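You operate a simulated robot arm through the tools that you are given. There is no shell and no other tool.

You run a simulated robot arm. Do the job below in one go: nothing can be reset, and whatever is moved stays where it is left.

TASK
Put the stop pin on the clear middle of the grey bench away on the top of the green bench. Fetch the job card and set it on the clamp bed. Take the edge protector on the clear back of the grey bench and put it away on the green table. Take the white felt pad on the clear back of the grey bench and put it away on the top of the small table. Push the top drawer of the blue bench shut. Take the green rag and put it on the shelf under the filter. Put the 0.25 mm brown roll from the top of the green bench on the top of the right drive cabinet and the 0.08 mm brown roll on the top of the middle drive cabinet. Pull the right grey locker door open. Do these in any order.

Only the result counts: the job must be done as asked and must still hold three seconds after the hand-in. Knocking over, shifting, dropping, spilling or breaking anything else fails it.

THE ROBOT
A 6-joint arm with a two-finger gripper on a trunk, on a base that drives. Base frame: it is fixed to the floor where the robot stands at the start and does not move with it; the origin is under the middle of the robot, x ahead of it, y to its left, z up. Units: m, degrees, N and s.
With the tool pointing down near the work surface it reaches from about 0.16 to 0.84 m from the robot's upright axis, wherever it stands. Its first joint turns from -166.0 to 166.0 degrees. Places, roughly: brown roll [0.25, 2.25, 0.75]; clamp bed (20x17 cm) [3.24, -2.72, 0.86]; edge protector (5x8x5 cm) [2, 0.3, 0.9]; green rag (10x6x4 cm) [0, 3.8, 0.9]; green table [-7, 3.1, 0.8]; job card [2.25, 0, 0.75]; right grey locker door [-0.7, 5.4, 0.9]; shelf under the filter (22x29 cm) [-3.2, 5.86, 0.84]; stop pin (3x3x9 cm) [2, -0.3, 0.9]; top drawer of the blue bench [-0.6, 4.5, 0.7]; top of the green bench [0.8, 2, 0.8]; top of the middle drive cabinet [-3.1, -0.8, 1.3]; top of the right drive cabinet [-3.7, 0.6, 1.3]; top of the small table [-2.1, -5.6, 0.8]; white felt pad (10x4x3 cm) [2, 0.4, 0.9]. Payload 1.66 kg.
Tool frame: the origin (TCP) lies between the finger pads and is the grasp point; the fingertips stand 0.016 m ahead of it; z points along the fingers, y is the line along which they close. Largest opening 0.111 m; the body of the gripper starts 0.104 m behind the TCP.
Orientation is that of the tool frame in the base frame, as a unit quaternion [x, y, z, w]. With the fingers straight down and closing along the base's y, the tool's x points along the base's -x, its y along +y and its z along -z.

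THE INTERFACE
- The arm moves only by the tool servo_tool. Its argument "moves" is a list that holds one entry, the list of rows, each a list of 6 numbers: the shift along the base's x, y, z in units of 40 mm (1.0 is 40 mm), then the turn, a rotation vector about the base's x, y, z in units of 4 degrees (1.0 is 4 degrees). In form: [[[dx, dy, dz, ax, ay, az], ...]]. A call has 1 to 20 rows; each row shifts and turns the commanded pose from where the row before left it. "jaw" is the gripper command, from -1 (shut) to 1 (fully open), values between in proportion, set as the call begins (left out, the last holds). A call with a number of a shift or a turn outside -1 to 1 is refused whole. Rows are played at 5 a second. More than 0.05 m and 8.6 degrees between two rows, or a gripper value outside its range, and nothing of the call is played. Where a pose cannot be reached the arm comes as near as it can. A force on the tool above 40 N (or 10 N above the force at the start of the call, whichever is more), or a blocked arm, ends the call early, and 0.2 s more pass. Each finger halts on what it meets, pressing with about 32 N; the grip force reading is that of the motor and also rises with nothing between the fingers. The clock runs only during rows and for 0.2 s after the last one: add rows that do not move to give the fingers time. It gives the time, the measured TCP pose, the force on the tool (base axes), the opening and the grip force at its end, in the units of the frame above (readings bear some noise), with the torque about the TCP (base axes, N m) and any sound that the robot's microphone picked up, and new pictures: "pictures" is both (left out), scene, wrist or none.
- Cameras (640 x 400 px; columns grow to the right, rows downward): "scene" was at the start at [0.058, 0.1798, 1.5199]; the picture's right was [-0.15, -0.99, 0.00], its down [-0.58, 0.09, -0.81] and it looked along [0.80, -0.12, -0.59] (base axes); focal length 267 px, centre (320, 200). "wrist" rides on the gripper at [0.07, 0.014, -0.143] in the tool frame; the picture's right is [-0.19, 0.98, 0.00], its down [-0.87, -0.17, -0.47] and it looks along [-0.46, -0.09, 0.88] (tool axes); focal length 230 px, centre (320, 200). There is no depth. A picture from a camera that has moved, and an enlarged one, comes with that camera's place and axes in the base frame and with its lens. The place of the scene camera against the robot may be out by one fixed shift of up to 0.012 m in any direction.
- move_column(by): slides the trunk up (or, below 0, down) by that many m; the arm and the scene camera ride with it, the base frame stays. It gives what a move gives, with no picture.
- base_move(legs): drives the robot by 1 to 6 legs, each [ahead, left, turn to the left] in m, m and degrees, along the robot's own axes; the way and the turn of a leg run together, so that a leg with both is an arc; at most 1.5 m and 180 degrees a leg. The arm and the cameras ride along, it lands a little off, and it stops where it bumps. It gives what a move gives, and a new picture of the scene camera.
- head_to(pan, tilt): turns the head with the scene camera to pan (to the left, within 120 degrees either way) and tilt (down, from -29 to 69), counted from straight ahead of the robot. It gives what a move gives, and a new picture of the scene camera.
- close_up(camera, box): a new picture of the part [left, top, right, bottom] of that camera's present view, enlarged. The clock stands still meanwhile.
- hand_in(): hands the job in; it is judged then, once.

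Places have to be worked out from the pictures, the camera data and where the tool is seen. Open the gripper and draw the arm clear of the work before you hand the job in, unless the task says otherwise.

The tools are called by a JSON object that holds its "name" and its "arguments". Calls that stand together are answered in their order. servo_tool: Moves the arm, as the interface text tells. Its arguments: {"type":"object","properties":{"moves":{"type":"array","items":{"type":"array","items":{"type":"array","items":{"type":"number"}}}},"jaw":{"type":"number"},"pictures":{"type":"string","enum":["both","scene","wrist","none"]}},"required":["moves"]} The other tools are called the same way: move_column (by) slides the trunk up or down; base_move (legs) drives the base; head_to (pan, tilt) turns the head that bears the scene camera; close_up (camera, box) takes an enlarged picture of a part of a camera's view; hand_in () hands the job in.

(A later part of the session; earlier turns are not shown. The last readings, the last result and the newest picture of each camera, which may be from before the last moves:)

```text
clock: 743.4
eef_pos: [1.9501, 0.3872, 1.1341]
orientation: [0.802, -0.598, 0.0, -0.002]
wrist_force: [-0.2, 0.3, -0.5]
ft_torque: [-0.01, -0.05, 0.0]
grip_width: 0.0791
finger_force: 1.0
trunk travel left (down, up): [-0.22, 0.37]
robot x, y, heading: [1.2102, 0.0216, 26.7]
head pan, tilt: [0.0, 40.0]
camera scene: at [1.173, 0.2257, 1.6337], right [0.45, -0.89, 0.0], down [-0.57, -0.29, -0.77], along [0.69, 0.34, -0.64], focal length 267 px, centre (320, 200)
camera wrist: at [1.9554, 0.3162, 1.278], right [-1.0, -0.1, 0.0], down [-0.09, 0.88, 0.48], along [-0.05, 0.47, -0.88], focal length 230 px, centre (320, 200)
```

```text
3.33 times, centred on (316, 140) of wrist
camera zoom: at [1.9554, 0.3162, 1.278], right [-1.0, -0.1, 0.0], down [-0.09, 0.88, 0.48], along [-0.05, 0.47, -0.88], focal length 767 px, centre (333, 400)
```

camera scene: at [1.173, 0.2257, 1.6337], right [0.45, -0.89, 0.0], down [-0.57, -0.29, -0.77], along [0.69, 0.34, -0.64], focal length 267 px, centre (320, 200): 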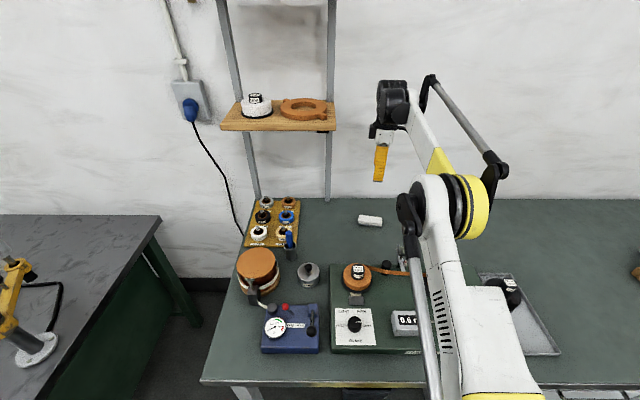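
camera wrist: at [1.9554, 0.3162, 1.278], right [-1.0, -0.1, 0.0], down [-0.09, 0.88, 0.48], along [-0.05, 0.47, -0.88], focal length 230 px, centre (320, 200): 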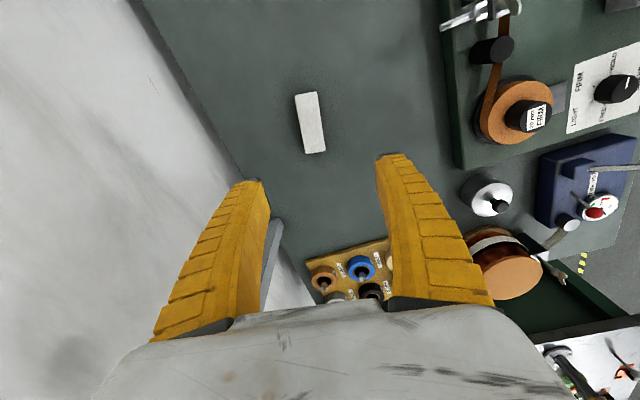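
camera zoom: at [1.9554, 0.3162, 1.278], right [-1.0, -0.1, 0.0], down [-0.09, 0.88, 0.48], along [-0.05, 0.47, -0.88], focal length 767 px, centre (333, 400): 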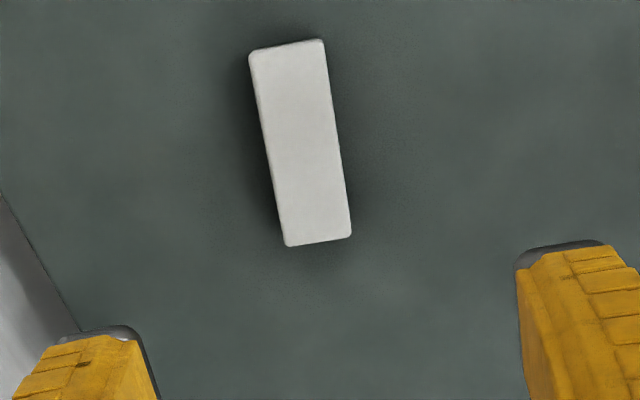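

The pad's centre is at about (1.965, 0.382). I shift 1.5 cm and lower the trunk 0.18 m.

{"name": "servo_tool", "arguments": {"moves": [[[0.36, -0.13, 0, 0, 0, 0], [0, 0, 0, 0, 0, 0]]], "pictures": "none"}}

{"name": "move_column", "arguments": {"by": -0.18}}

{"name": "close_up", "arguments": {"camera": "wrist", "box": [220, 80, 412, 200]}}

```text
clock: 744.0
eef_pos: [1.9618, 0.3805, 1.1335]
orientation: [0.803, -0.596, -0.001, -0.002]
wrist_force: [-0.2, 0.1, -0.3]
ft_torque: [-0.01, 0.0, -0.01]
grip_width: 0.0791
finger_force: 1.1
out of reach, approached as far as the arm can: row 1
trunk travel left (down, up): [-0.22, 0.37]
robot x, y, heading: [1.21, 0.0212, 26.5]
head pan, tilt: [0.0, 40.0]
```

```text
clock: 746.0
eef_pos: [1.9603, 0.3803, 0.9548]
orientation: [0.802, -0.597, -0.002, -0.001]
wrist_force: [0.4, -0.4, 0.5]
ft_torque: [0.0, 0.01, 0.01]
grip_width: 0.079
finger_force: 1.1
trunk travel left (down, up): [-0.04, 0.55]
robot x, y, heading: [1.2101, 0.0215, 26.5]
head pan, tilt: [0.0, 40.0]
```

```text
3.33 times, centred on (316, 140) of wrist
camera zoom: at [1.9673, 0.3098, 1.0968], right [-0.99, -0.1, 0.0], down [-0.09, 0.88, 0.48], along [-0.05, 0.47, -0.88], focal length 767 px, centre (333, 400)
```

zoom: 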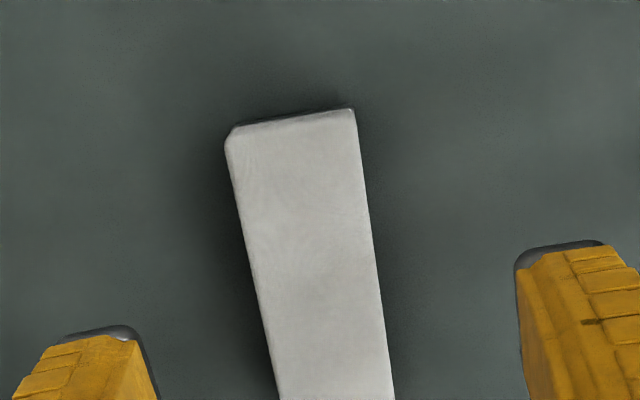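

Descending onto the pad toward z≈0.882.

{"name": "servo_tool", "arguments": {"moves": [[[0, 0, -0.6, 0, 0, 0], [0, 0, -0.6, 0, 0, 0], [0, 0, -0.5, 0, 0, 0], [0, 0, 0, 0, 0, 0]]], "pictures": "wrist"}}

{"name": "close_up", "arguments": {"camera": "wrist", "box": [220, 110, 412, 230]}}

{"name": "close_up", "arguments": {"camera": "scene", "box": [310, 140, 438, 220]}}

```text
clock: 747.0
eef_pos: [1.961, 0.3813, 0.8831]
orientation: [0.803, -0.596, -0.001, -0.002]
wrist_force: [-0.2, -0.1, -0.1]
ft_torque: [0.02, -0.03, 0.01]
grip_width: 0.0791
finger_force: 1.3
trunk travel left (down, up): [-0.04, 0.55]
robot x, y, heading: [1.2085, 0.0225, 26.7]
head pan, tilt: [0.0, 40.0]
camera wrist: at [1.9667, 0.311, 1.0282], right [-0.99, -0.1, 0.0], down [-0.09, 0.88, 0.48], along [-0.05, 0.47, -0.88], focal length 230 px, centre (320, 200)
```

wrist: 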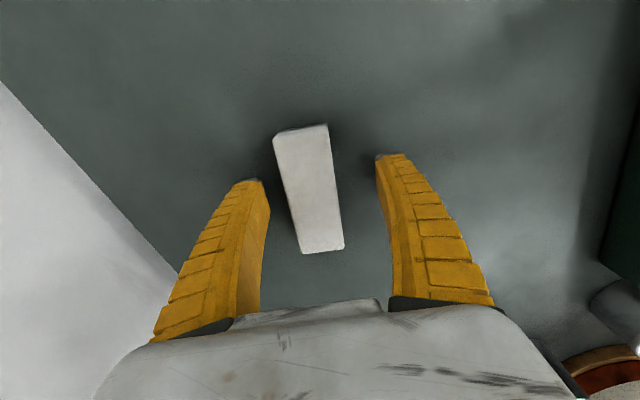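

```text
3.33 times, centred on (316, 170) of wrist
camera zoom: at [1.9667, 0.311, 1.0282], right [-0.99, -0.1, 0.0], down [-0.09, 0.88, 0.48], along [-0.05, 0.47, -0.88], focal length 767 px, centre (333, 300)
```

zoom: 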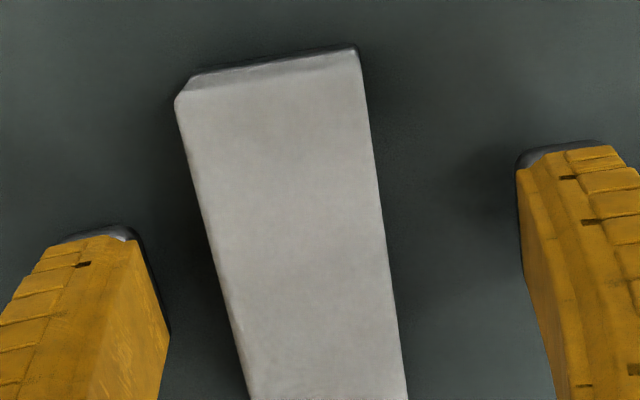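

```text
5.00 times, centred on (374, 180) of scene
camera zoom: at [1.1738, 0.2261, 1.4536], right [0.45, -0.89, 0.0], down [-0.57, -0.29, -0.77], along [0.68, 0.34, -0.64], focal length 1334 px, centre (50, 300)
```

zoom: 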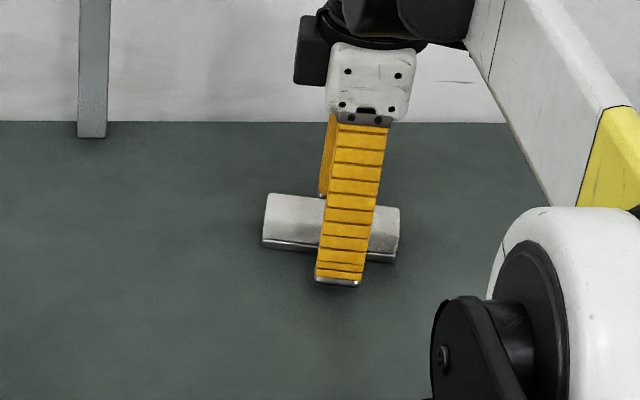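

Well centred; I close on the pad.

{"name": "servo_tool", "arguments": {"moves": [[[0, 0, -0.06, 0, 0, 0], [0, 0, 0, 0, 0, 0], [0, 0, 0, 0, 0, 0], [0, 0, 0, 0, 0, 0], [0, 0, 0, 0, 0, 0]]], "jaw": -1, "pictures": "wrist"}}

{"name": "move_column", "arguments": {"by": 0.28}}

{"name": "close_up", "arguments": {"camera": "wrist", "box": [0, 0, 640, 400]}}

```text
clock: 748.2
eef_pos: [1.959, 0.382, 0.8842]
orientation: [0.802, -0.597, -0.001, -0.003]
wrist_force: [4.9, 3.8, 15.0]
ft_torque: [0.05, -0.03, -0.14]
grip_width: 0.0335
finger_force: 32.3
trunk travel left (down, up): [-0.04, 0.55]
robot x, y, heading: [1.2079, 0.0227, 26.6]
head pan, tilt: [0.0, 40.0]
camera wrist: at [1.9657, 0.3102, 1.0268], right [-0.99, -0.1, 0.0], down [-0.09, 0.88, 0.48], along [-0.05, 0.47, -0.88], focal length 230 px, centre (320, 200)
```

wrist: 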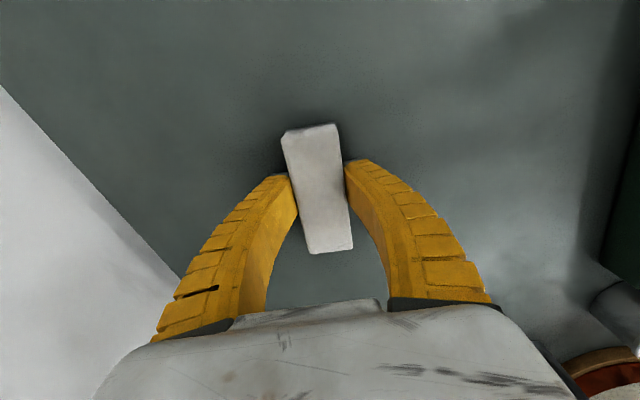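

```text
clock: 751.0
eef_pos: [1.9614, 0.3829, 1.163]
orientation: [0.802, -0.598, -0.001, -0.002]
wrist_force: [0.2, -0.6, -0.7]
ft_torque: [-0.01, 0.01, 0.0]
grip_width: 0.03
finger_force: 32.6
trunk travel left (down, up): [-0.32, 0.27]
robot x, y, heading: [1.2082, 0.0228, 26.6]
head pan, tilt: [0.0, 40.0]
```

```text
1.00 times, centred on (320, 200) of wrist (not enlarged: the box is as wide or as high as the picture)
camera zoom: at [1.9665, 0.3104, 1.3058], right [-0.99, -0.1, 0.0], down [-0.09, 0.88, 0.48], along [-0.05, 0.47, -0.88], focal length 230 px, centre (320, 200)
```

zoom: 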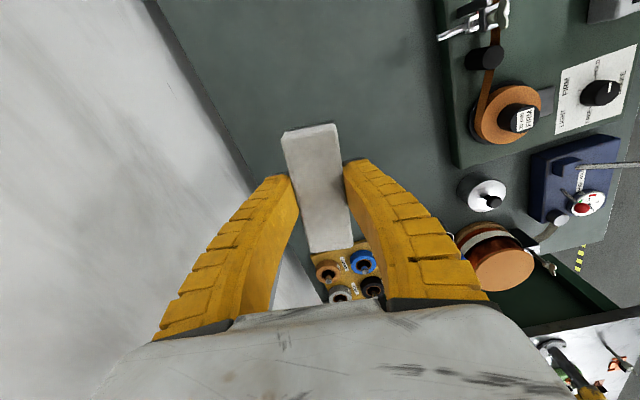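

The pad is held. I retract the arm, back off, and drive right along the aisle toward the far end.

{"name": "servo_tool", "arguments": {"moves": [[[-0.85, -0.42, 0, 0, 0, 0], [-0.85, -0.42, 0, 0, 0, 0], [-0.85, -0.42, 0, 0, 0, 0], [-0.85, -0.42, 0, 0, 0, 0], [-0.85, -0.42, 0, 0, 0, 0], [-0.85, -0.42, 0, 0, 0, 0], [-0.85, -0.42, 0, 0, 0, 0], [-0.85, -0.42, 0, 0, 0, 0], [-0.85, -0.42, 0, 0, 0, 0], [-0.85, -0.42, 0, 0, 0, 0]]], "pictures": "wrist"}}

{"name": "base_move", "arguments": {"legs": [[-0.47, 0, 0], [0, -1.3, 0], [0, -1.0, 0]]}}

{"name": "head_to", "arguments": {"pan": -60, "tilt": 25}}

```text
clock: 753.2
eef_pos: [1.618, 0.2142, 1.1613]
orientation: [0.802, -0.597, 0.0, -0.003]
wrist_force: [-0.3, -0.5, -0.2]
ft_torque: [0.01, -0.04, 0.0]
grip_width: 0.0299
finger_force: 31.8
trunk travel left (down, up): [-0.32, 0.27]
robot x, y, heading: [1.2045, 0.0267, 26.6]
head pan, tilt: [0.0, 40.0]
camera wrist: at [1.6239, 0.1428, 1.3046], right [-1.0, -0.1, 0.0], down [-0.09, 0.88, 0.48], along [-0.05, 0.47, -0.88], focal length 230 px, centre (320, 200)
```

wrist: 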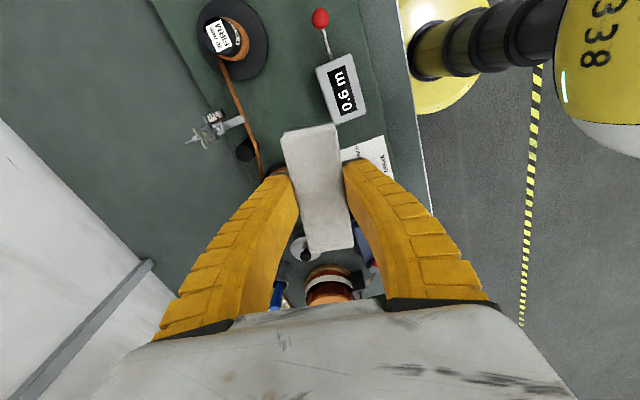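

```text
clock: 766.9
eef_pos: [2.2583, -2.0374, 1.1619]
orientation: [0.804, -0.595, -0.001, -0.001]
wrist_force: [1.0, 1.1, -0.5]
ft_torque: [0.0, 0.0, -0.03]
grip_width: 0.0298
finger_force: 32.4
trunk travel left (down, up): [-0.32, 0.27]
robot x, y, heading: [1.8488, -2.226, 27.1]
head pan, tilt: [0.0, 40.0]
camera scene: at [1.8128, -2.0288, 1.7336], right [0.45, -0.89, 0.0], down [-0.57, -0.29, -0.77], along [0.68, 0.35, -0.64], focal length 267 px, centre (320, 200)
```

scene: 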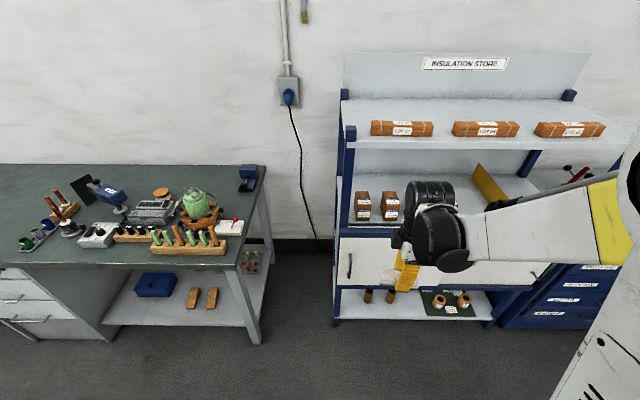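

```text
clock: 768.2
eef_pos: [2.2583, -2.0362, 1.1603]
orientation: [0.804, -0.595, -0.002, -0.001]
wrist_force: [-0.2, 0.3, -1.3]
ft_torque: [-0.02, 0.03, -0.01]
grip_width: 0.0295
finger_force: 31.9
trunk travel left (down, up): [-0.32, 0.27]
robot x, y, heading: [1.8473, -2.2304, 27.0]
head pan, tilt: [-60.0, 25.0]
camera scene: at [1.8143, -2.1171, 1.7569], right [-0.54, -0.84, 0.0], down [-0.35, 0.23, -0.91], along [0.76, -0.49, -0.42], focal length 267 px, centre (320, 200)
```

scene: 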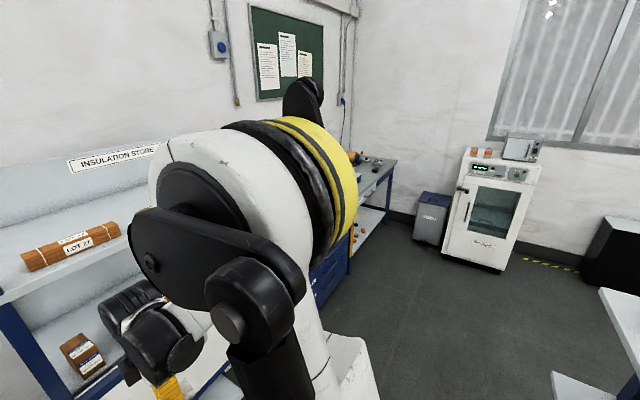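

I continue right past the rack's end to L≈-4.35, checking the view.

{"name": "base_move", "arguments": {"legs": [[0, -1.3, 0], [0, -0.3, 0]]}}

{"name": "head_to", "arguments": {"pan": -115, "tilt": 25}}

{"name": "head_to", "arguments": {"pan": 110, "tilt": 35}}

```text
clock: 776.5
eef_pos: [2.9878, -3.5045, 1.161]
orientation: [0.8, -0.6, -0.002, -0.002]
wrist_force: [-0.6, 0.3, -0.9]
ft_torque: [0.02, 0.03, -0.02]
grip_width: 0.0296
finger_force: 31.9
trunk travel left (down, up): [-0.32, 0.27]
robot x, y, heading: [2.5755, -3.6924, 26.2]
head pan, tilt: [-60.0, 25.0]
camera scene: at [2.5428, -3.5787, 1.757], right [-0.56, -0.83, 0.0], down [-0.35, 0.24, -0.91], along [0.75, -0.5, -0.42], focal length 267 px, centre (320, 200)
```

scene: 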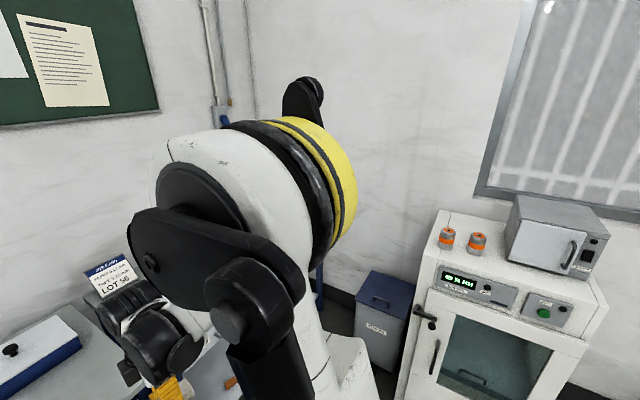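

```text
clock: 777.8
eef_pos: [2.9877, -3.5029, 1.161]
orientation: [0.799, -0.601, -0.001, -0.002]
wrist_force: [0.8, 0.4, 0.2]
ft_torque: [0.04, 0.01, -0.02]
grip_width: 0.0297
finger_force: 32.7
trunk travel left (down, up): [-0.32, 0.27]
robot x, y, heading: [2.5823, -3.6908, 25.9]
head pan, tilt: [-115.0, 25.0]
camera scene: at [2.4678, -3.6186, 1.7569], right [-1.0, -0.02, 0.0], down [-0.01, 0.42, -0.91], along [0.02, -0.91, -0.42], focal length 267 px, centre (320, 200)
```

scene: 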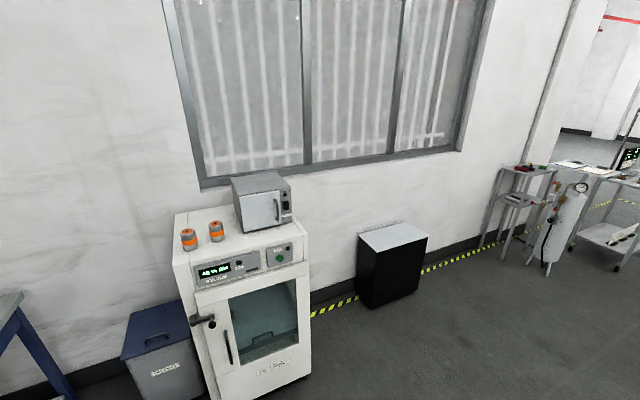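

```text
clock: 781.0
eef_pos: [2.9878, -3.5047, 1.1605]
orientation: [0.799, -0.601, 0.0, -0.002]
wrist_force: [-0.4, 0.7, -0.6]
ft_torque: [-0.01, 0.03, -0.02]
grip_width: 0.0297
finger_force: 31.6
trunk travel left (down, up): [-0.32, 0.27]
robot x, y, heading: [2.5747, -3.6865, 26.3]
head pan, tilt: [110.0, 35.0]
camera scene: at [2.4021, -3.4655, 1.7412], right [0.69, 0.72, 0.0], down [0.41, -0.4, -0.82], along [-0.59, 0.57, -0.57], focal length 267 px, centre (320, 200)
```

scene: 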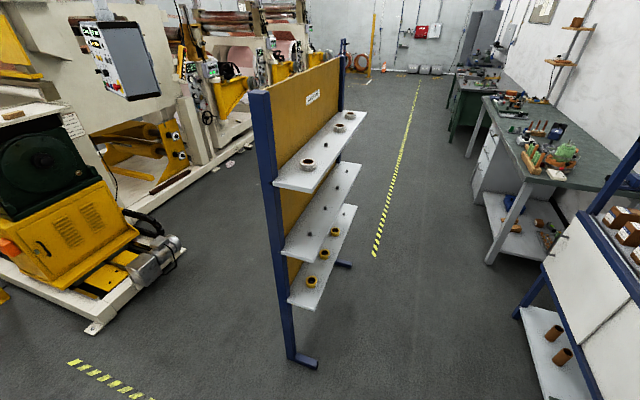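

The rack end and machine corner are now clear to see. I turn 180° here to face the far side.

{"name": "base_move", "arguments": {"legs": [[0, 0, 90], [0, 0, 90]]}}

{"name": "head_to", "arguments": {"pan": 10, "tilt": 20}}

```text
clock: 789.2
eef_pos: [2.1741, -3.8963, 1.1618]
orientation: [0.582, 0.813, -0.001, 0.001]
wrist_force: [0.6, 1.0, -1.5]
ft_torque: [0.03, 0.03, 0.03]
grip_width: 0.03
finger_force: 31.7
trunk travel left (down, up): [-0.32, 0.27]
robot x, y, heading: [2.5747, -3.6903, -151.2]
head pan, tilt: [110.0, 35.0]
camera scene: at [2.7429, -3.903, 1.7411], right [-0.66, -0.75, 0.0], down [-0.43, 0.38, -0.82], along [0.62, -0.54, -0.57], focal length 267 px, centre (320, 200)
```

scene: 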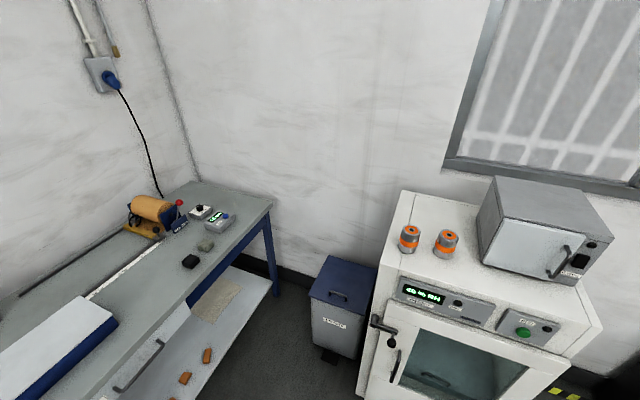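

```text
clock: 790.9
eef_pos: [2.1727, -3.8963, 1.1614]
orientation: [0.582, 0.813, -0.001, 0.001]
wrist_force: [-0.7, 0.8, -0.7]
ft_torque: [-0.01, 0.02, 0.01]
grip_width: 0.0298
finger_force: 32.0
trunk travel left (down, up): [-0.32, 0.27]
robot x, y, heading: [2.5743, -3.6914, -151.4]
head pan, tilt: [10.0, 20.0]
camera scene: at [2.604, -3.9033, 1.765], right [-0.63, 0.78, 0.0], down [0.27, 0.21, -0.94], along [-0.73, -0.59, -0.34], focal length 267 px, centre (320, 200)
```

scene: 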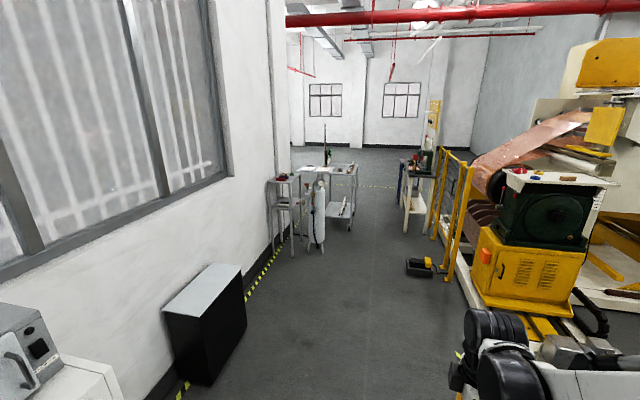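

The small table projects to pixel (412, 160): the one by the yellow fence. I zoom in.

{"name": "close_up", "arguments": {"camera": "scene", "box": [350, 110, 510, 210]}}

{"name": "close_up", "arguments": {"camera": "scene", "box": [250, 110, 410, 210]}}

```text
4.00 times, centred on (430, 160) of scene
camera zoom: at [2.604, -3.9033, 1.765], right [-0.63, 0.78, 0.0], down [0.27, 0.21, -0.94], along [-0.73, -0.59, -0.34], focal length 1067 px, centre (-120, 360)
```

zoom: 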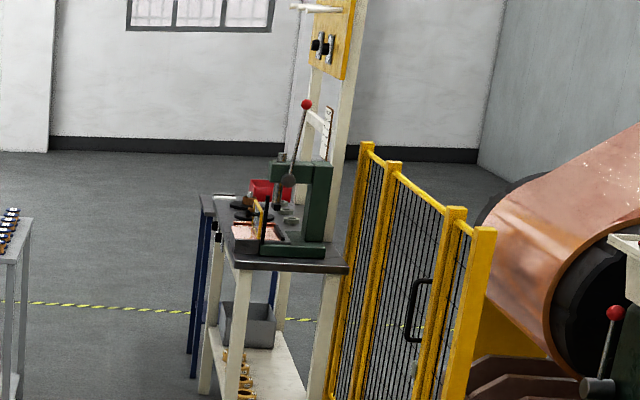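

```text
4.00 times, centred on (330, 160) of scene
camera zoom: at [2.604, -3.9033, 1.765], right [-0.63, 0.78, 0.0], down [0.27, 0.21, -0.94], along [-0.73, -0.59, -0.34], focal length 1067 px, centre (280, 360)
```

zoom: 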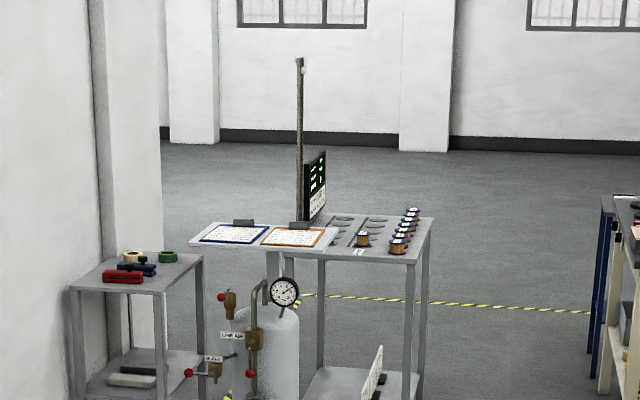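

The target seems to be a small blue-legged table behind the press stand. I drive forward down the passage to look closer.

{"name": "base_move", "arguments": {"legs": [[0, 0.25, -2], [1.4, 0, 0], [1.0, 0, 0]]}}

{"name": "head_to", "arguments": {"pan": -10, "tilt": 25}}

```text
clock: 804.1
eef_pos: [0.1766, -5.2817, 1.1611]
orientation: [0.575, 0.818, -0.002, 0.001]
wrist_force: [-0.2, 0.9, -0.8]
ft_torque: [0.01, 0.01, 0.01]
grip_width: 0.0301
finger_force: 31.7
trunk travel left (down, up): [-0.32, 0.27]
robot x, y, heading: [0.5792, -5.072, -150.0]
head pan, tilt: [10.0, 20.0]
camera scene: at [0.6064, -5.2812, 1.765], right [-0.64, 0.77, 0.0], down [0.26, 0.22, -0.94], along [-0.72, -0.6, -0.34], focal length 267 px, centre (320, 200)
```

scene: 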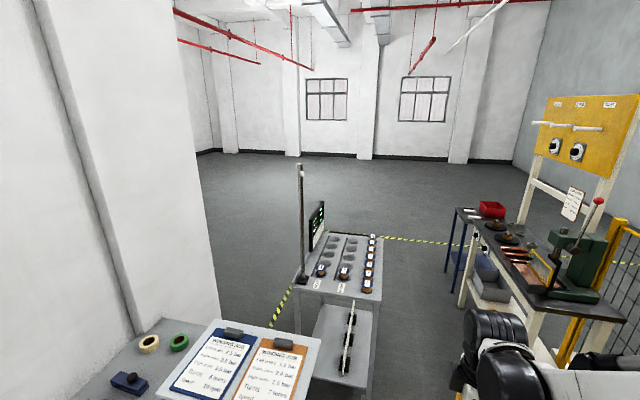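

```text
clock: 805.0
eef_pos: [0.1765, -5.2825, 1.16]
orientation: [0.575, 0.818, -0.001, 0.001]
wrist_force: [0.2, -0.8, -1.6]
ft_torque: [0.02, 0.0, 0.01]
grip_width: 0.0298
finger_force: 32.3
trunk travel left (down, up): [-0.32, 0.27]
robot x, y, heading: [0.5743, -5.0727, -150.3]
head pan, tilt: [-10.0, 25.0]
camera scene: at [0.5917, -5.2527, 1.7569], right [-0.34, 0.94, 0.0], down [0.4, 0.14, -0.91], along [-0.85, -0.31, -0.42], focal length 267 px, centre (320, 200)
```

scene: 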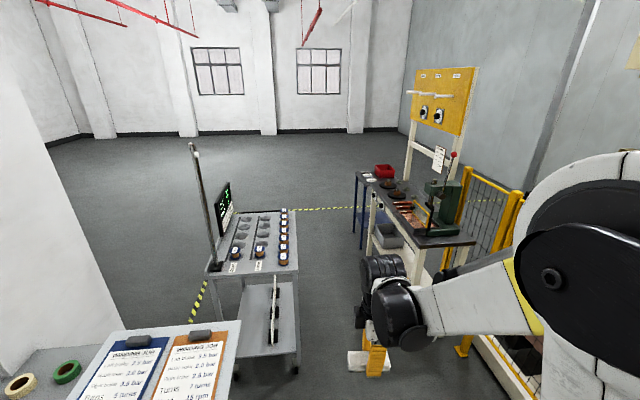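

The target projects onto the blue-legged small table beside the press stand. I zoom in.

{"name": "close_up", "arguments": {"camera": "scene", "box": [330, 130, 490, 230]}}

{"name": "head_to", "arguments": {"pan": -10, "tilt": 45}}

```text
4.00 times, centred on (410, 180) of scene
camera zoom: at [0.5917, -5.2527, 1.7569], right [-0.34, 0.94, 0.0], down [0.4, 0.14, -0.91], along [-0.85, -0.31, -0.42], focal length 1067 px, centre (-40, 280)
```

zoom: 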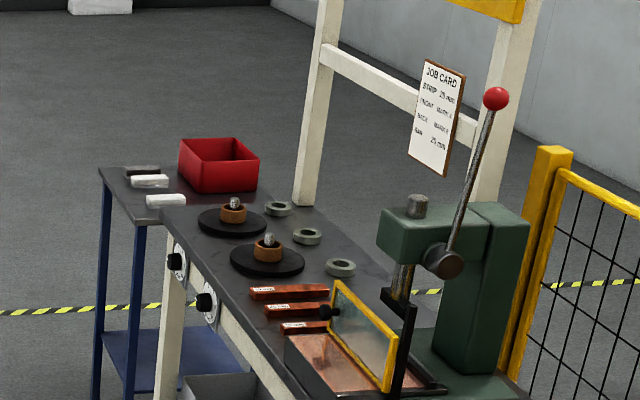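

```text
clock: 805.8
eef_pos: [0.1768, -5.2818, 1.1615]
orientation: [0.575, 0.818, -0.002, 0.001]
wrist_force: [-0.3, 0.7, -1.2]
ft_torque: [-0.01, 0.0, 0.0]
grip_width: 0.03
finger_force: 32.1
trunk travel left (down, up): [-0.32, 0.27]
robot x, y, heading: [0.5757, -5.0679, -150.3]
head pan, tilt: [-10.0, 45.0]
camera scene: at [0.6019, -5.2489, 1.7264], right [-0.34, 0.94, 0.0], down [0.66, 0.24, -0.71], along [-0.67, -0.24, -0.71], focal length 267 px, centre (320, 200)
```

scene: 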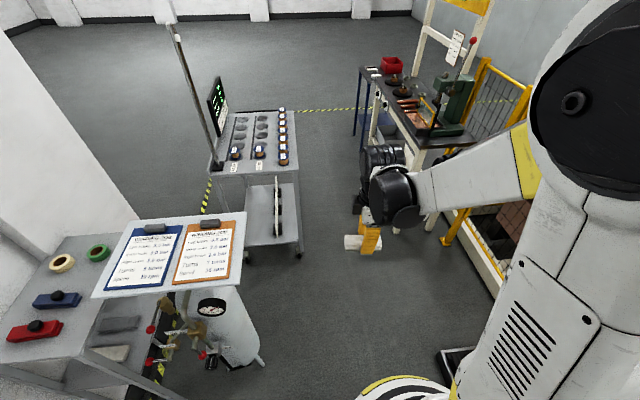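

The small table (dark top, blue legs) already holds similar pads and a red bin. To pass the gap between the trolley and the press stand, I first straighten the arm forward so that the elbow does not stick out.

{"name": "base_move", "arguments": {"legs": [[0, -0.17, -3.1]]}}

{"name": "servo_tool", "arguments": {"moves": [[[-0.83, -0.41, 0.3, 0, 0, 0], [-0.83, -0.41, 0.3, 0, 0, 0], [-0.83, -0.41, 0.3, 0, 0, 0], [-0.83, -0.41, 0.3, 0, 0, 0], [-0.83, -0.41, 0.3, 0, 0, 0], [-0.83, -0.41, 0.3, 0, 0, 0], [-0.83, -0.41, 0.3, 0, 0, 0], [-0.83, -0.41, 0.3, 0, 0, 0], [-0.83, -0.41, 0.3, 0, 0, 0]]], "pictures": "scene"}}

{"name": "head_to", "arguments": {"pan": 0, "tilt": 35}}

```text
clock: 807.3
eef_pos: [0.0861, -5.1121, 1.1619]
orientation: [0.597, 0.802, -0.003, 0.002]
wrist_force: [-0.1, -0.1, -0.9]
ft_torque: [-0.03, -0.03, 0.04]
grip_width: 0.0298
finger_force: 32.2
trunk travel left (down, up): [-0.32, 0.27]
robot x, y, heading: [0.4955, -4.922, -153.4]
head pan, tilt: [-10.0, 45.0]
camera scene: at [0.5117, -5.101, 1.7265], right [-0.29, 0.96, 0.0], down [0.68, 0.2, -0.71], along [-0.68, -0.2, -0.71], focal length 267 px, centre (320, 200)
```

scene: 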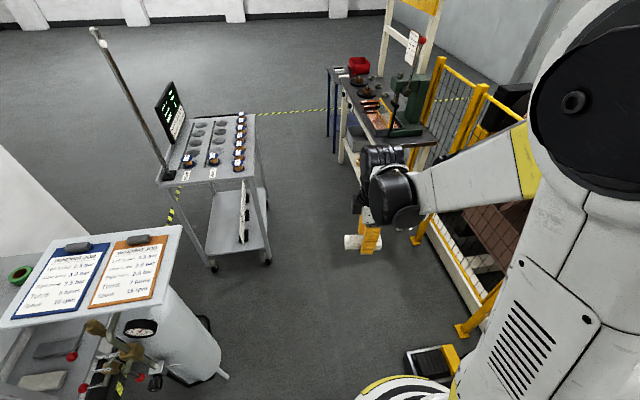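

```text
clock: 809.3
eef_pos: [-0.2155, -5.2613, 1.2669]
orientation: [0.597, 0.803, -0.001, 0.001]
wrist_force: [-0.7, -0.3, -1.3]
ft_torque: [0.05, -0.06, 0.01]
grip_width: 0.0298
finger_force: 32.2
trunk travel left (down, up): [-0.32, 0.27]
robot x, y, heading: [0.4962, -4.9214, -153.1]
head pan, tilt: [-10.0, 45.0]
camera scene: at [0.5103, -5.1033, 1.7262], right [-0.29, 0.96, 0.0], down [0.68, 0.2, -0.71], along [-0.68, -0.2, -0.71], focal length 267 px, centre (320, 200)
```

scene: 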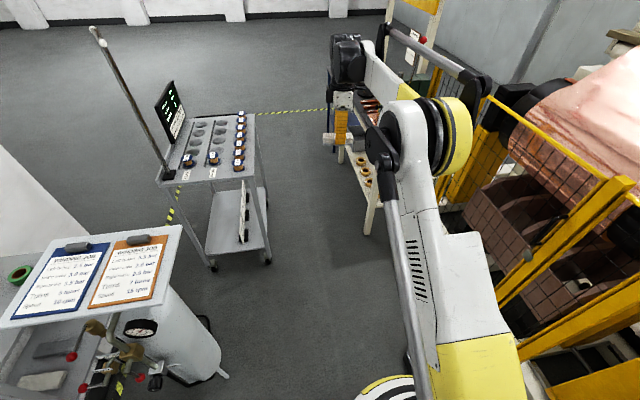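

```text
clock: 810.0
eef_pos: [-0.2126, -5.2602, 1.2694]
orientation: [0.597, 0.802, -0.002, 0.001]
wrist_force: [0.1, 0.2, -1.6]
ft_torque: [0.0, -0.04, 0.0]
grip_width: 0.0298
finger_force: 32.2
trunk travel left (down, up): [-0.32, 0.27]
robot x, y, heading: [0.4976, -4.9215, -153.2]
head pan, tilt: [0.0, 35.0]
camera scene: at [0.5112, -5.1186, 1.7411], right [-0.45, 0.89, 0.0], down [0.51, 0.26, -0.82], along [-0.73, -0.37, -0.57], focal length 267 px, centre (320, 200)
```

scene: 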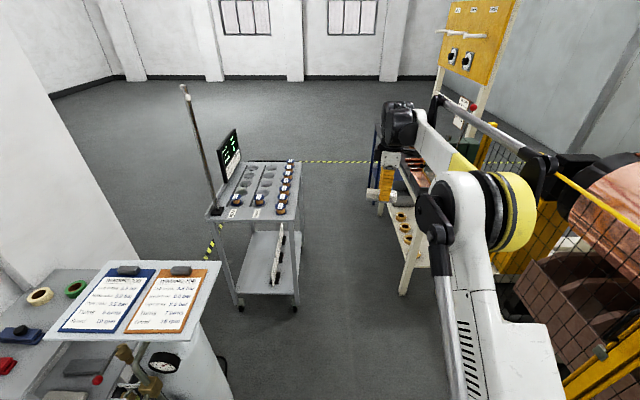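

The gap is about 0.81 m wide and I'm nearly centred in it. I drive ahead in stages.

{"name": "base_move", "arguments": {"legs": [[1.1, -0.03, 0]]}}

```text
clock: 815.7
eef_pos: [-1.2284, -5.7087, 1.267]
orientation: [0.604, 0.797, -0.002, 0.001]
wrist_force: [0.7, -0.4, -0.6]
ft_torque: [0.02, -0.03, 0.01]
grip_width: 0.0299
finger_force: 31.6
trunk travel left (down, up): [-0.32, 0.27]
robot x, y, heading: [-0.5144, -5.3812, -154.4]
head pan, tilt: [0.0, 35.0]
camera scene: at [-0.5009, -5.5812, 1.7411], right [-0.43, 0.9, 0.0], down [0.52, 0.25, -0.82], along [-0.74, -0.35, -0.57], focal length 267 px, centre (320, 200)
```

scene: 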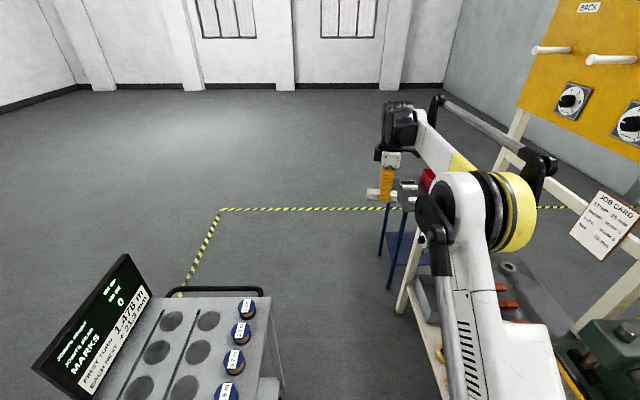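

I'm through with clearance on both sides. I continue to n≈-4.25, beside the small table.

{"name": "base_move", "arguments": {"legs": [[0.7, 0, 1.0], [0.68, 0.03, 0]]}}

{"name": "head_to", "arguments": {"pan": -60, "tilt": 45}}

```text
clock: 822.8
eef_pos: [-2.4541, -6.3388, 1.268]
orientation: [0.604, 0.797, -0.001, 0.001]
wrist_force: [-0.1, -0.3, -1.3]
ft_torque: [0.02, -0.01, -0.01]
grip_width: 0.0301
finger_force: 31.9
trunk travel left (down, up): [-0.32, 0.27]
robot x, y, heading: [-1.7375, -6.0124, -154.3]
head pan, tilt: [0.0, 35.0]
camera scene: at [-1.7256, -6.2095, 1.7411], right [-0.43, 0.9, 0.0], down [0.52, 0.25, -0.82], along [-0.74, -0.36, -0.57], focal length 267 px, centre (320, 200)
```

scene: 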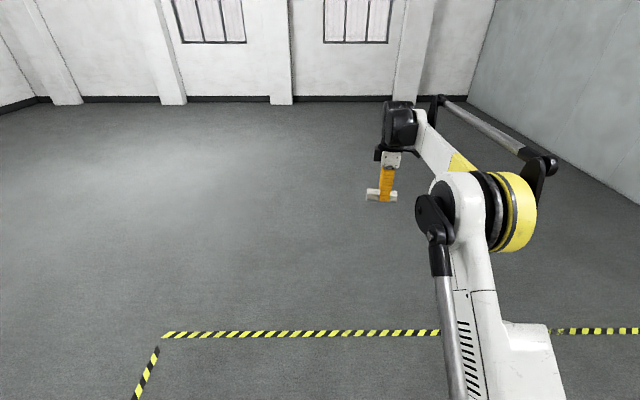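

```text
clock: 824.1
eef_pos: [-2.4525, -6.3385, 1.2689]
orientation: [0.604, 0.797, -0.002, 0.001]
wrist_force: [0.1, -0.2, -1.1]
ft_torque: [0.01, 0.01, -0.01]
grip_width: 0.03
finger_force: 32.3
trunk travel left (down, up): [-0.32, 0.27]
robot x, y, heading: [-1.739, -6.0114, -154.4]
head pan, tilt: [-60.0, 45.0]
camera scene: at [-1.713, -6.1252, 1.7263], right [0.56, 0.83, 0.0], down [0.58, -0.4, -0.71], along [-0.58, 0.4, -0.71], focal length 267 px, centre (320, 200)
```

scene: 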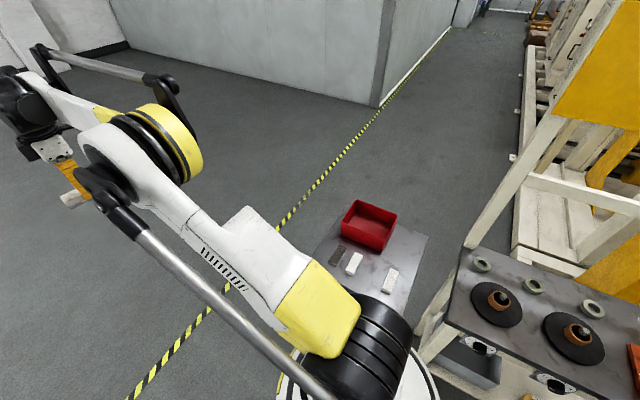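

From here the small table is right beside me: n -4.52…-4.15, L -4.26…-3.84, with a free area around (n -4.25, L -4.0). I retract the arm, turn right 90° to face it, and undo the tool yaw so the pad points away from me.

{"name": "servo_tool", "arguments": {"moves": [[[0.85, 0.41, 0, 0, 0, 0], [0.85, 0.41, 0, 0, 0, 0], [0.85, 0.41, 0, 0, 0, 0], [0.85, 0.41, 0, 0, 0, 0], [0.85, 0.41, 0, 0, 0, 0], [0.85, 0.41, 0, 0, 0, 0], [0.85, 0.41, 0, 0, 0, 0], [0.85, 0.41, 0, 0, 0, 0]]], "pictures": "none"}}

{"name": "base_move", "arguments": {"legs": [[0, 0, -89]]}}

{"name": "head_to", "arguments": {"pan": 0, "tilt": 50}}

```text
clock: 825.9
eef_pos: [-2.1764, -6.2055, 1.2666]
orientation: [0.603, 0.797, -0.002, 0.001]
wrist_force: [0.9, -0.8, -1.1]
ft_torque: [-0.04, 0.04, -0.04]
grip_width: 0.0301
finger_force: 32.1
trunk travel left (down, up): [-0.32, 0.27]
robot x, y, heading: [-1.7373, -6.0173, -154.2]
head pan, tilt: [-60.0, 45.0]
```

```text
clock: 830.1
eef_pos: [-1.9365, -5.5735, 1.2668]
orientation: [0.99, 0.142, -0.001, 0.0]
wrist_force: [0.2, -0.4, -0.6]
ft_torque: [0.02, 0.0, -0.03]
grip_width: 0.0299
finger_force: 31.8
trunk travel left (down, up): [-0.32, 0.27]
robot x, y, heading: [-1.7376, -6.0112, 116.4]
head pan, tilt: [-60.0, 45.0]
camera scene: at [-1.8624, -6.0428, 1.7263], right [0.83, -0.55, 0.0], down [-0.39, -0.59, -0.71], along [0.39, 0.59, -0.71], focal length 267 px, centre (320, 200)
```

scene: 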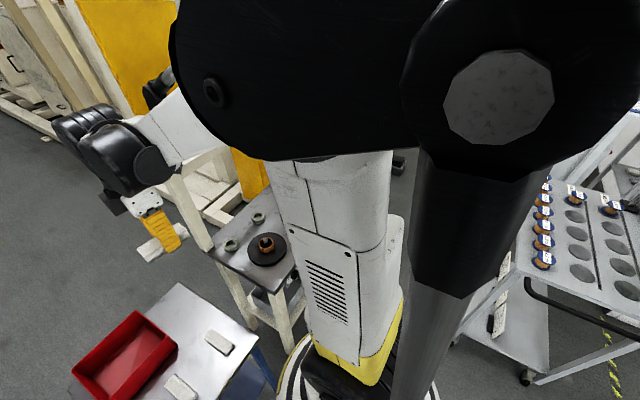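

```text
clock: 831.4
eef_pos: [-1.936, -5.5726, 1.2668]
orientation: [0.99, 0.142, -0.003, 0.0]
wrist_force: [-0.6, 0.6, -0.6]
ft_torque: [0.0, 0.01, 0.02]
grip_width: 0.0301
finger_force: 32.2
trunk travel left (down, up): [-0.32, 0.27]
robot x, y, heading: [-1.7367, -6.0088, 116.5]
head pan, tilt: [0.0, 50.0]
camera scene: at [-1.9416, -6.0414, 1.7194], right [0.9, 0.44, 0.0], down [0.34, -0.69, -0.64], along [-0.28, 0.58, -0.77], focal length 267 px, centre (320, 200)
```

scene: 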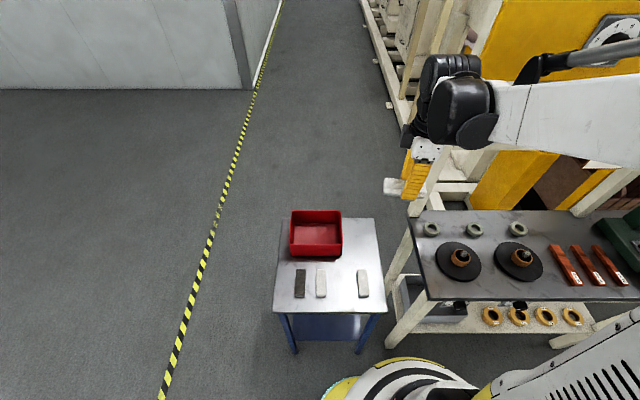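

Clear view: there's free table top to the right of the red bin. I target (-2.027, -5.517), undoing the 80° yaw on the way.

{"name": "servo_tool", "arguments": {"moves": [[[-0.1135, 0.07, 0, 0, 0, -1], [-0.1135, 0.07, 0, 0, 0, -1], [-0.1135, 0.07, 0, 0, 0, -1], [-0.1135, 0.07, 0, 0, 0, -1], [-0.1135, 0.07, 0, 0, 0, -1], [-0.1135, 0.07, 0, 0, 0, -1], [-0.1135, 0.07, 0, 0, 0, -1], [-0.1135, 0.07, 0, 0, 0, -1], [-0.1135, 0.07, 0, 0, 0, -1], [-0.1135, 0.07, 0, 0, 0, -1], [-0.1135, 0.07, 0, 0, 0, -1], [-0.1135, 0.07, 0, 0, 0, -1], [-0.1135, 0.07, 0, 0, 0, -1], [-0.1135, 0.07, 0, 0, 0, -1], [-0.1135, 0.07, 0, 0, 0, -1], [-0.1135, 0.07, 0, 0, 0, -1], [-0.1135, 0.07, 0, 0, 0, -1], [-0.1135, 0.07, 0, 0, 0, -1], [-0.1135, 0.07, 0, 0, 0, -1], [-0.1135, 0.07, 0, 0, 0, -1]]]}}

```text
clock: 835.6
eef_pos: [-2.0263, -5.5181, 1.2673]
orientation: [0.849, -0.528, -0.001, -0.002]
wrist_force: [0.1, -0.3, -1.1]
ft_torque: [-0.02, 0.01, 0.03]
grip_width: 0.0297
finger_force: 32.1
trunk travel left (down, up): [-0.32, 0.27]
robot x, y, heading: [-1.7397, -6.01, 116.1]
head pan, tilt: [0.0, 50.0]
camera scene: at [-1.9419, -6.0413, 1.7194], right [0.9, 0.44, 0.0], down [0.34, -0.69, -0.64], along [-0.28, 0.58, -0.77], focal length 267 px, centre (320, 200)
camera wrist: at [-2.009, -5.5857, 1.4091], right [-0.96, -0.26, 0.0], down [-0.23, 0.85, 0.48], along [-0.12, 0.46, -0.88], focal length 230 px, centre (320, 200)
```

scene: 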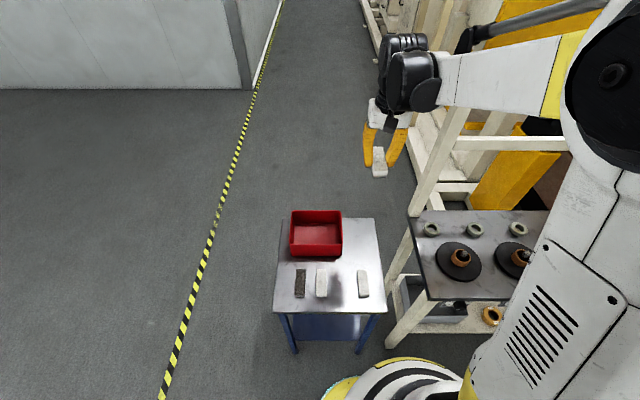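
wrist: 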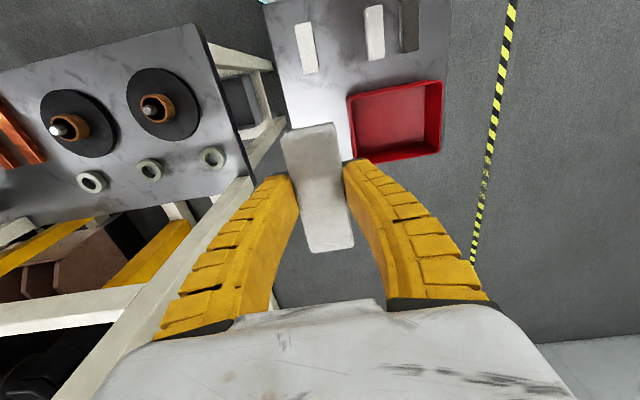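

The drop point is clear: about 9 cm from the table's right edge and 7 cm from the bin. I lower the trunk 0.25 m and check.

{"name": "move_column", "arguments": {"by": -0.25}}

{"name": "servo_tool", "arguments": {"moves": [[[0, 0, -0.7, 0, 0, 0], [0, 0, -0.7, 0, 0, 0], [0, 0, 0, 0, 0, 0]]]}}

```text
clock: 838.2
eef_pos: [-2.026, -5.5171, 1.0165]
orientation: [0.849, -0.528, -0.001, -0.002]
wrist_force: [0.7, 0.2, -0.3]
ft_torque: [-0.02, 0.01, 0.01]
grip_width: 0.0299
finger_force: 32.1
trunk travel left (down, up): [-0.07, 0.52]
robot x, y, heading: [-1.739, -6.0138, 116.4]
head pan, tilt: [0.0, 50.0]
```

```text
clock: 839.0
eef_pos: [-2.0279, -5.5169, 0.9598]
orientation: [0.849, -0.528, -0.001, -0.002]
wrist_force: [0.4, 0.6, -0.6]
ft_torque: [-0.01, -0.03, 0.0]
grip_width: 0.0298
finger_force: 32.4
trunk travel left (down, up): [-0.07, 0.52]
robot x, y, heading: [-1.735, -6.0134, 116.4]
head pan, tilt: [0.0, 50.0]
camera scene: at [-1.9417, -6.0414, 1.4694], right [0.9, 0.44, 0.0], down [0.34, -0.69, -0.64], along [-0.28, 0.58, -0.77], focal length 267 px, centre (320, 200)
camera wrist: at [-2.0098, -5.5856, 1.103], right [-0.96, -0.26, 0.0], down [-0.23, 0.85, 0.48], along [-0.12, 0.46, -0.88], focal length 230 px, centre (320, 200)
```

scene: 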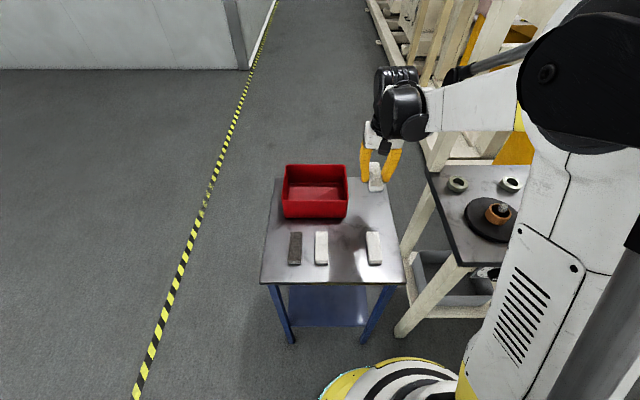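
wrist: 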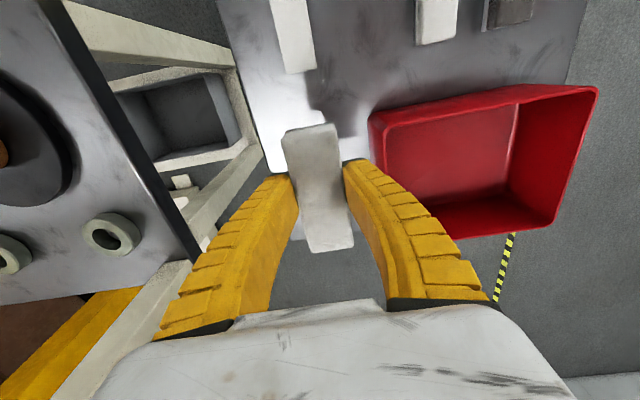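

The projected landing spot (370, 209) in the scene view is well between the bin and the table edge. I descend in small steps from z 0.90 watching the force.

{"name": "servo_tool", "arguments": {"moves": [[[0, 0, -0.7, 0, 0, 0], [0, 0, -0.5, 0, 0, 0], [0, 0, 0, 0, 0, 0]]], "pictures": "none"}}

{"name": "servo_tool", "arguments": {"moves": [[[0, 0, -0.15, 0, 0, 0], [0, 0, -0.15, 0, 0, 0], [0, 0, 0, 0, 0, 0]]], "pictures": "none"}}

{"name": "servo_tool", "arguments": {"moves": [[[0, 0, -0.12, 0, 0, 0], [0, 0, 0, 0, 0, 0]]], "pictures": "none"}}

{"name": "servo_tool", "arguments": {"moves": [[[0, 0, -0.12, 0, 0, 0], [0, 0, 0, 0, 0, 0]]], "pictures": "none"}}

```text
clock: 839.8
eef_pos: [-2.0277, -5.5164, 0.9133]
orientation: [0.849, -0.528, -0.002, -0.002]
wrist_force: [-0.2, 0.5, -1.4]
ft_torque: [-0.03, 0.01, 0.03]
grip_width: 0.0298
finger_force: 31.9
trunk travel left (down, up): [-0.07, 0.52]
robot x, y, heading: [-1.7408, -6.0074, 116.4]
head pan, tilt: [0.0, 50.0]
```

```text
clock: 840.6
eef_pos: [-2.0274, -5.517, 0.9007]
orientation: [0.849, -0.528, -0.001, -0.001]
wrist_force: [0.6, 0.0, -0.6]
ft_torque: [-0.01, 0.01, -0.01]
grip_width: 0.0299
finger_force: 32.3
trunk travel left (down, up): [-0.07, 0.52]
robot x, y, heading: [-1.7374, -6.0134, 116.2]
head pan, tilt: [0.0, 50.0]
```

```text
clock: 841.2
eef_pos: [-2.0276, -5.5163, 0.8952]
orientation: [0.849, -0.528, -0.002, -0.002]
wrist_force: [0.3, 1.3, -0.8]
ft_torque: [-0.01, -0.01, 0.03]
grip_width: 0.0298
finger_force: 31.9
trunk travel left (down, up): [-0.07, 0.52]
robot x, y, heading: [-1.7385, -6.009, 116.3]
head pan, tilt: [0.0, 50.0]
```

```text
clock: 841.8
eef_pos: [-2.0254, -5.5167, 0.8915]
orientation: [0.849, -0.528, -0.001, -0.001]
wrist_force: [-0.6, -0.1, -0.9]
ft_torque: [0.0, 0.0, -0.03]
grip_width: 0.0299
finger_force: 32.2
trunk travel left (down, up): [-0.07, 0.52]
robot x, y, heading: [-1.7404, -6.0133, 116.0]
head pan, tilt: [0.0, 50.0]
```

No contact yet at 0.8915; I continue in 4–5 mm steps.

{"name": "servo_tool", "arguments": {"moves": [[[0, 0, -0.12, 0, 0, 0], [0, 0, 0, 0, 0, 0]]], "pictures": "none"}}

{"name": "servo_tool", "arguments": {"moves": [[[0, 0, -0.12, 0, 0, 0], [0, 0, 0, 0, 0, 0]]], "pictures": "none"}}

{"name": "servo_tool", "arguments": {"moves": [[[0, 0, -0.12, 0, 0, 0], [0, 0, 0, 0, 0, 0]]], "pictures": "none"}}

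{"name": "close_up", "arguments": {"camera": "scene", "box": [310, 150, 438, 230]}}

```text
clock: 842.4
eef_pos: [-2.0265, -5.5166, 0.886]
orientation: [0.85, -0.527, -0.001, -0.002]
wrist_force: [0.6, -0.3, -1.1]
ft_torque: [-0.02, -0.02, -0.01]
grip_width: 0.0298
finger_force: 32.1
trunk travel left (down, up): [-0.07, 0.52]
robot x, y, heading: [-1.7386, -6.0127, 116.5]
head pan, tilt: [0.0, 50.0]
```

```text
clock: 843.0
eef_pos: [-2.0263, -5.5177, 0.882]
orientation: [0.85, -0.527, -0.001, -0.002]
wrist_force: [0.4, 0.1, -0.1]
ft_torque: [0.01, 0.02, 0.04]
grip_width: 0.0297
finger_force: 31.3
trunk travel left (down, up): [-0.07, 0.52]
robot x, y, heading: [-1.7411, -6.0098, 116.2]
head pan, tilt: [0.0, 50.0]
```

```text
clock: 843.6
eef_pos: [-2.0261, -5.5167, 0.8763]
orientation: [0.849, -0.528, -0.002, -0.002]
wrist_force: [0.2, -0.1, -0.9]
ft_torque: [-0.01, 0.04, 0.0]
grip_width: 0.0299
finger_force: 31.2
trunk travel left (down, up): [-0.07, 0.52]
robot x, y, heading: [-1.7406, -6.0126, 116.4]
head pan, tilt: [0.0, 50.0]
```

```text
5.00 times, centred on (374, 190) of scene
camera zoom: at [-1.9417, -6.0415, 1.4694], right [0.9, 0.44, 0.0], down [0.34, -0.69, -0.64], along [-0.28, 0.58, -0.77], focal length 1334 px, centre (50, 250)
```

zoom: 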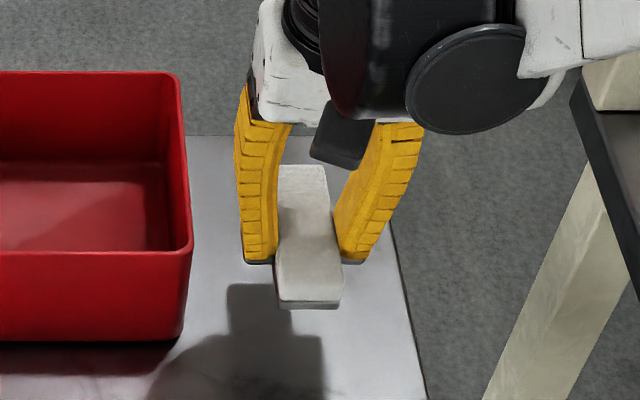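

{"name": "servo_tool", "arguments": {"moves": [[[0, 0, -0.12, 0, 0, 0], [0, 0, 0, 0, 0, 0]]], "pictures": "none"}}

{"name": "servo_tool", "arguments": {"moves": [[[0, 0, -0.1, 0, 0, 0], [0, 0, 0, 0, 0, 0]]], "pictures": "none"}}

{"name": "servo_tool", "arguments": {"moves": [[[0, 0, -0.1, 0, 0, 0], [0, 0, 0, 0, 0, 0]]], "pictures": "none"}}

```text
clock: 844.2
eef_pos: [-2.0255, -5.5173, 0.8718]
orientation: [0.849, -0.528, -0.001, -0.001]
wrist_force: [-0.4, -0.1, -0.9]
ft_torque: [0.0, 0.0, 0.04]
grip_width: 0.0299
finger_force: 31.7
trunk travel left (down, up): [-0.07, 0.52]
robot x, y, heading: [-1.7386, -6.0103, 116.0]
head pan, tilt: [0.0, 50.0]
```

```text
clock: 844.8
eef_pos: [-2.0267, -5.5178, 0.8676]
orientation: [0.849, -0.528, -0.001, -0.002]
wrist_force: [-0.3, 0.9, -0.7]
ft_torque: [-0.03, 0.02, 0.0]
grip_width: 0.0298
finger_force: 31.7
trunk travel left (down, up): [-0.07, 0.52]
robot x, y, heading: [-1.7378, -6.0087, 116.3]
head pan, tilt: [0.0, 50.0]
```

```text
clock: 845.4
eef_pos: [-2.027, -5.5169, 0.8625]
orientation: [0.849, -0.528, 0.0, -0.002]
wrist_force: [0.1, 0.7, -0.5]
ft_torque: [-0.01, -0.02, -0.03]
grip_width: 0.03
finger_force: 31.7
trunk travel left (down, up): [-0.07, 0.52]
robot x, y, heading: [-1.7362, -6.0096, 116.2]
head pan, tilt: [0.0, 50.0]
```

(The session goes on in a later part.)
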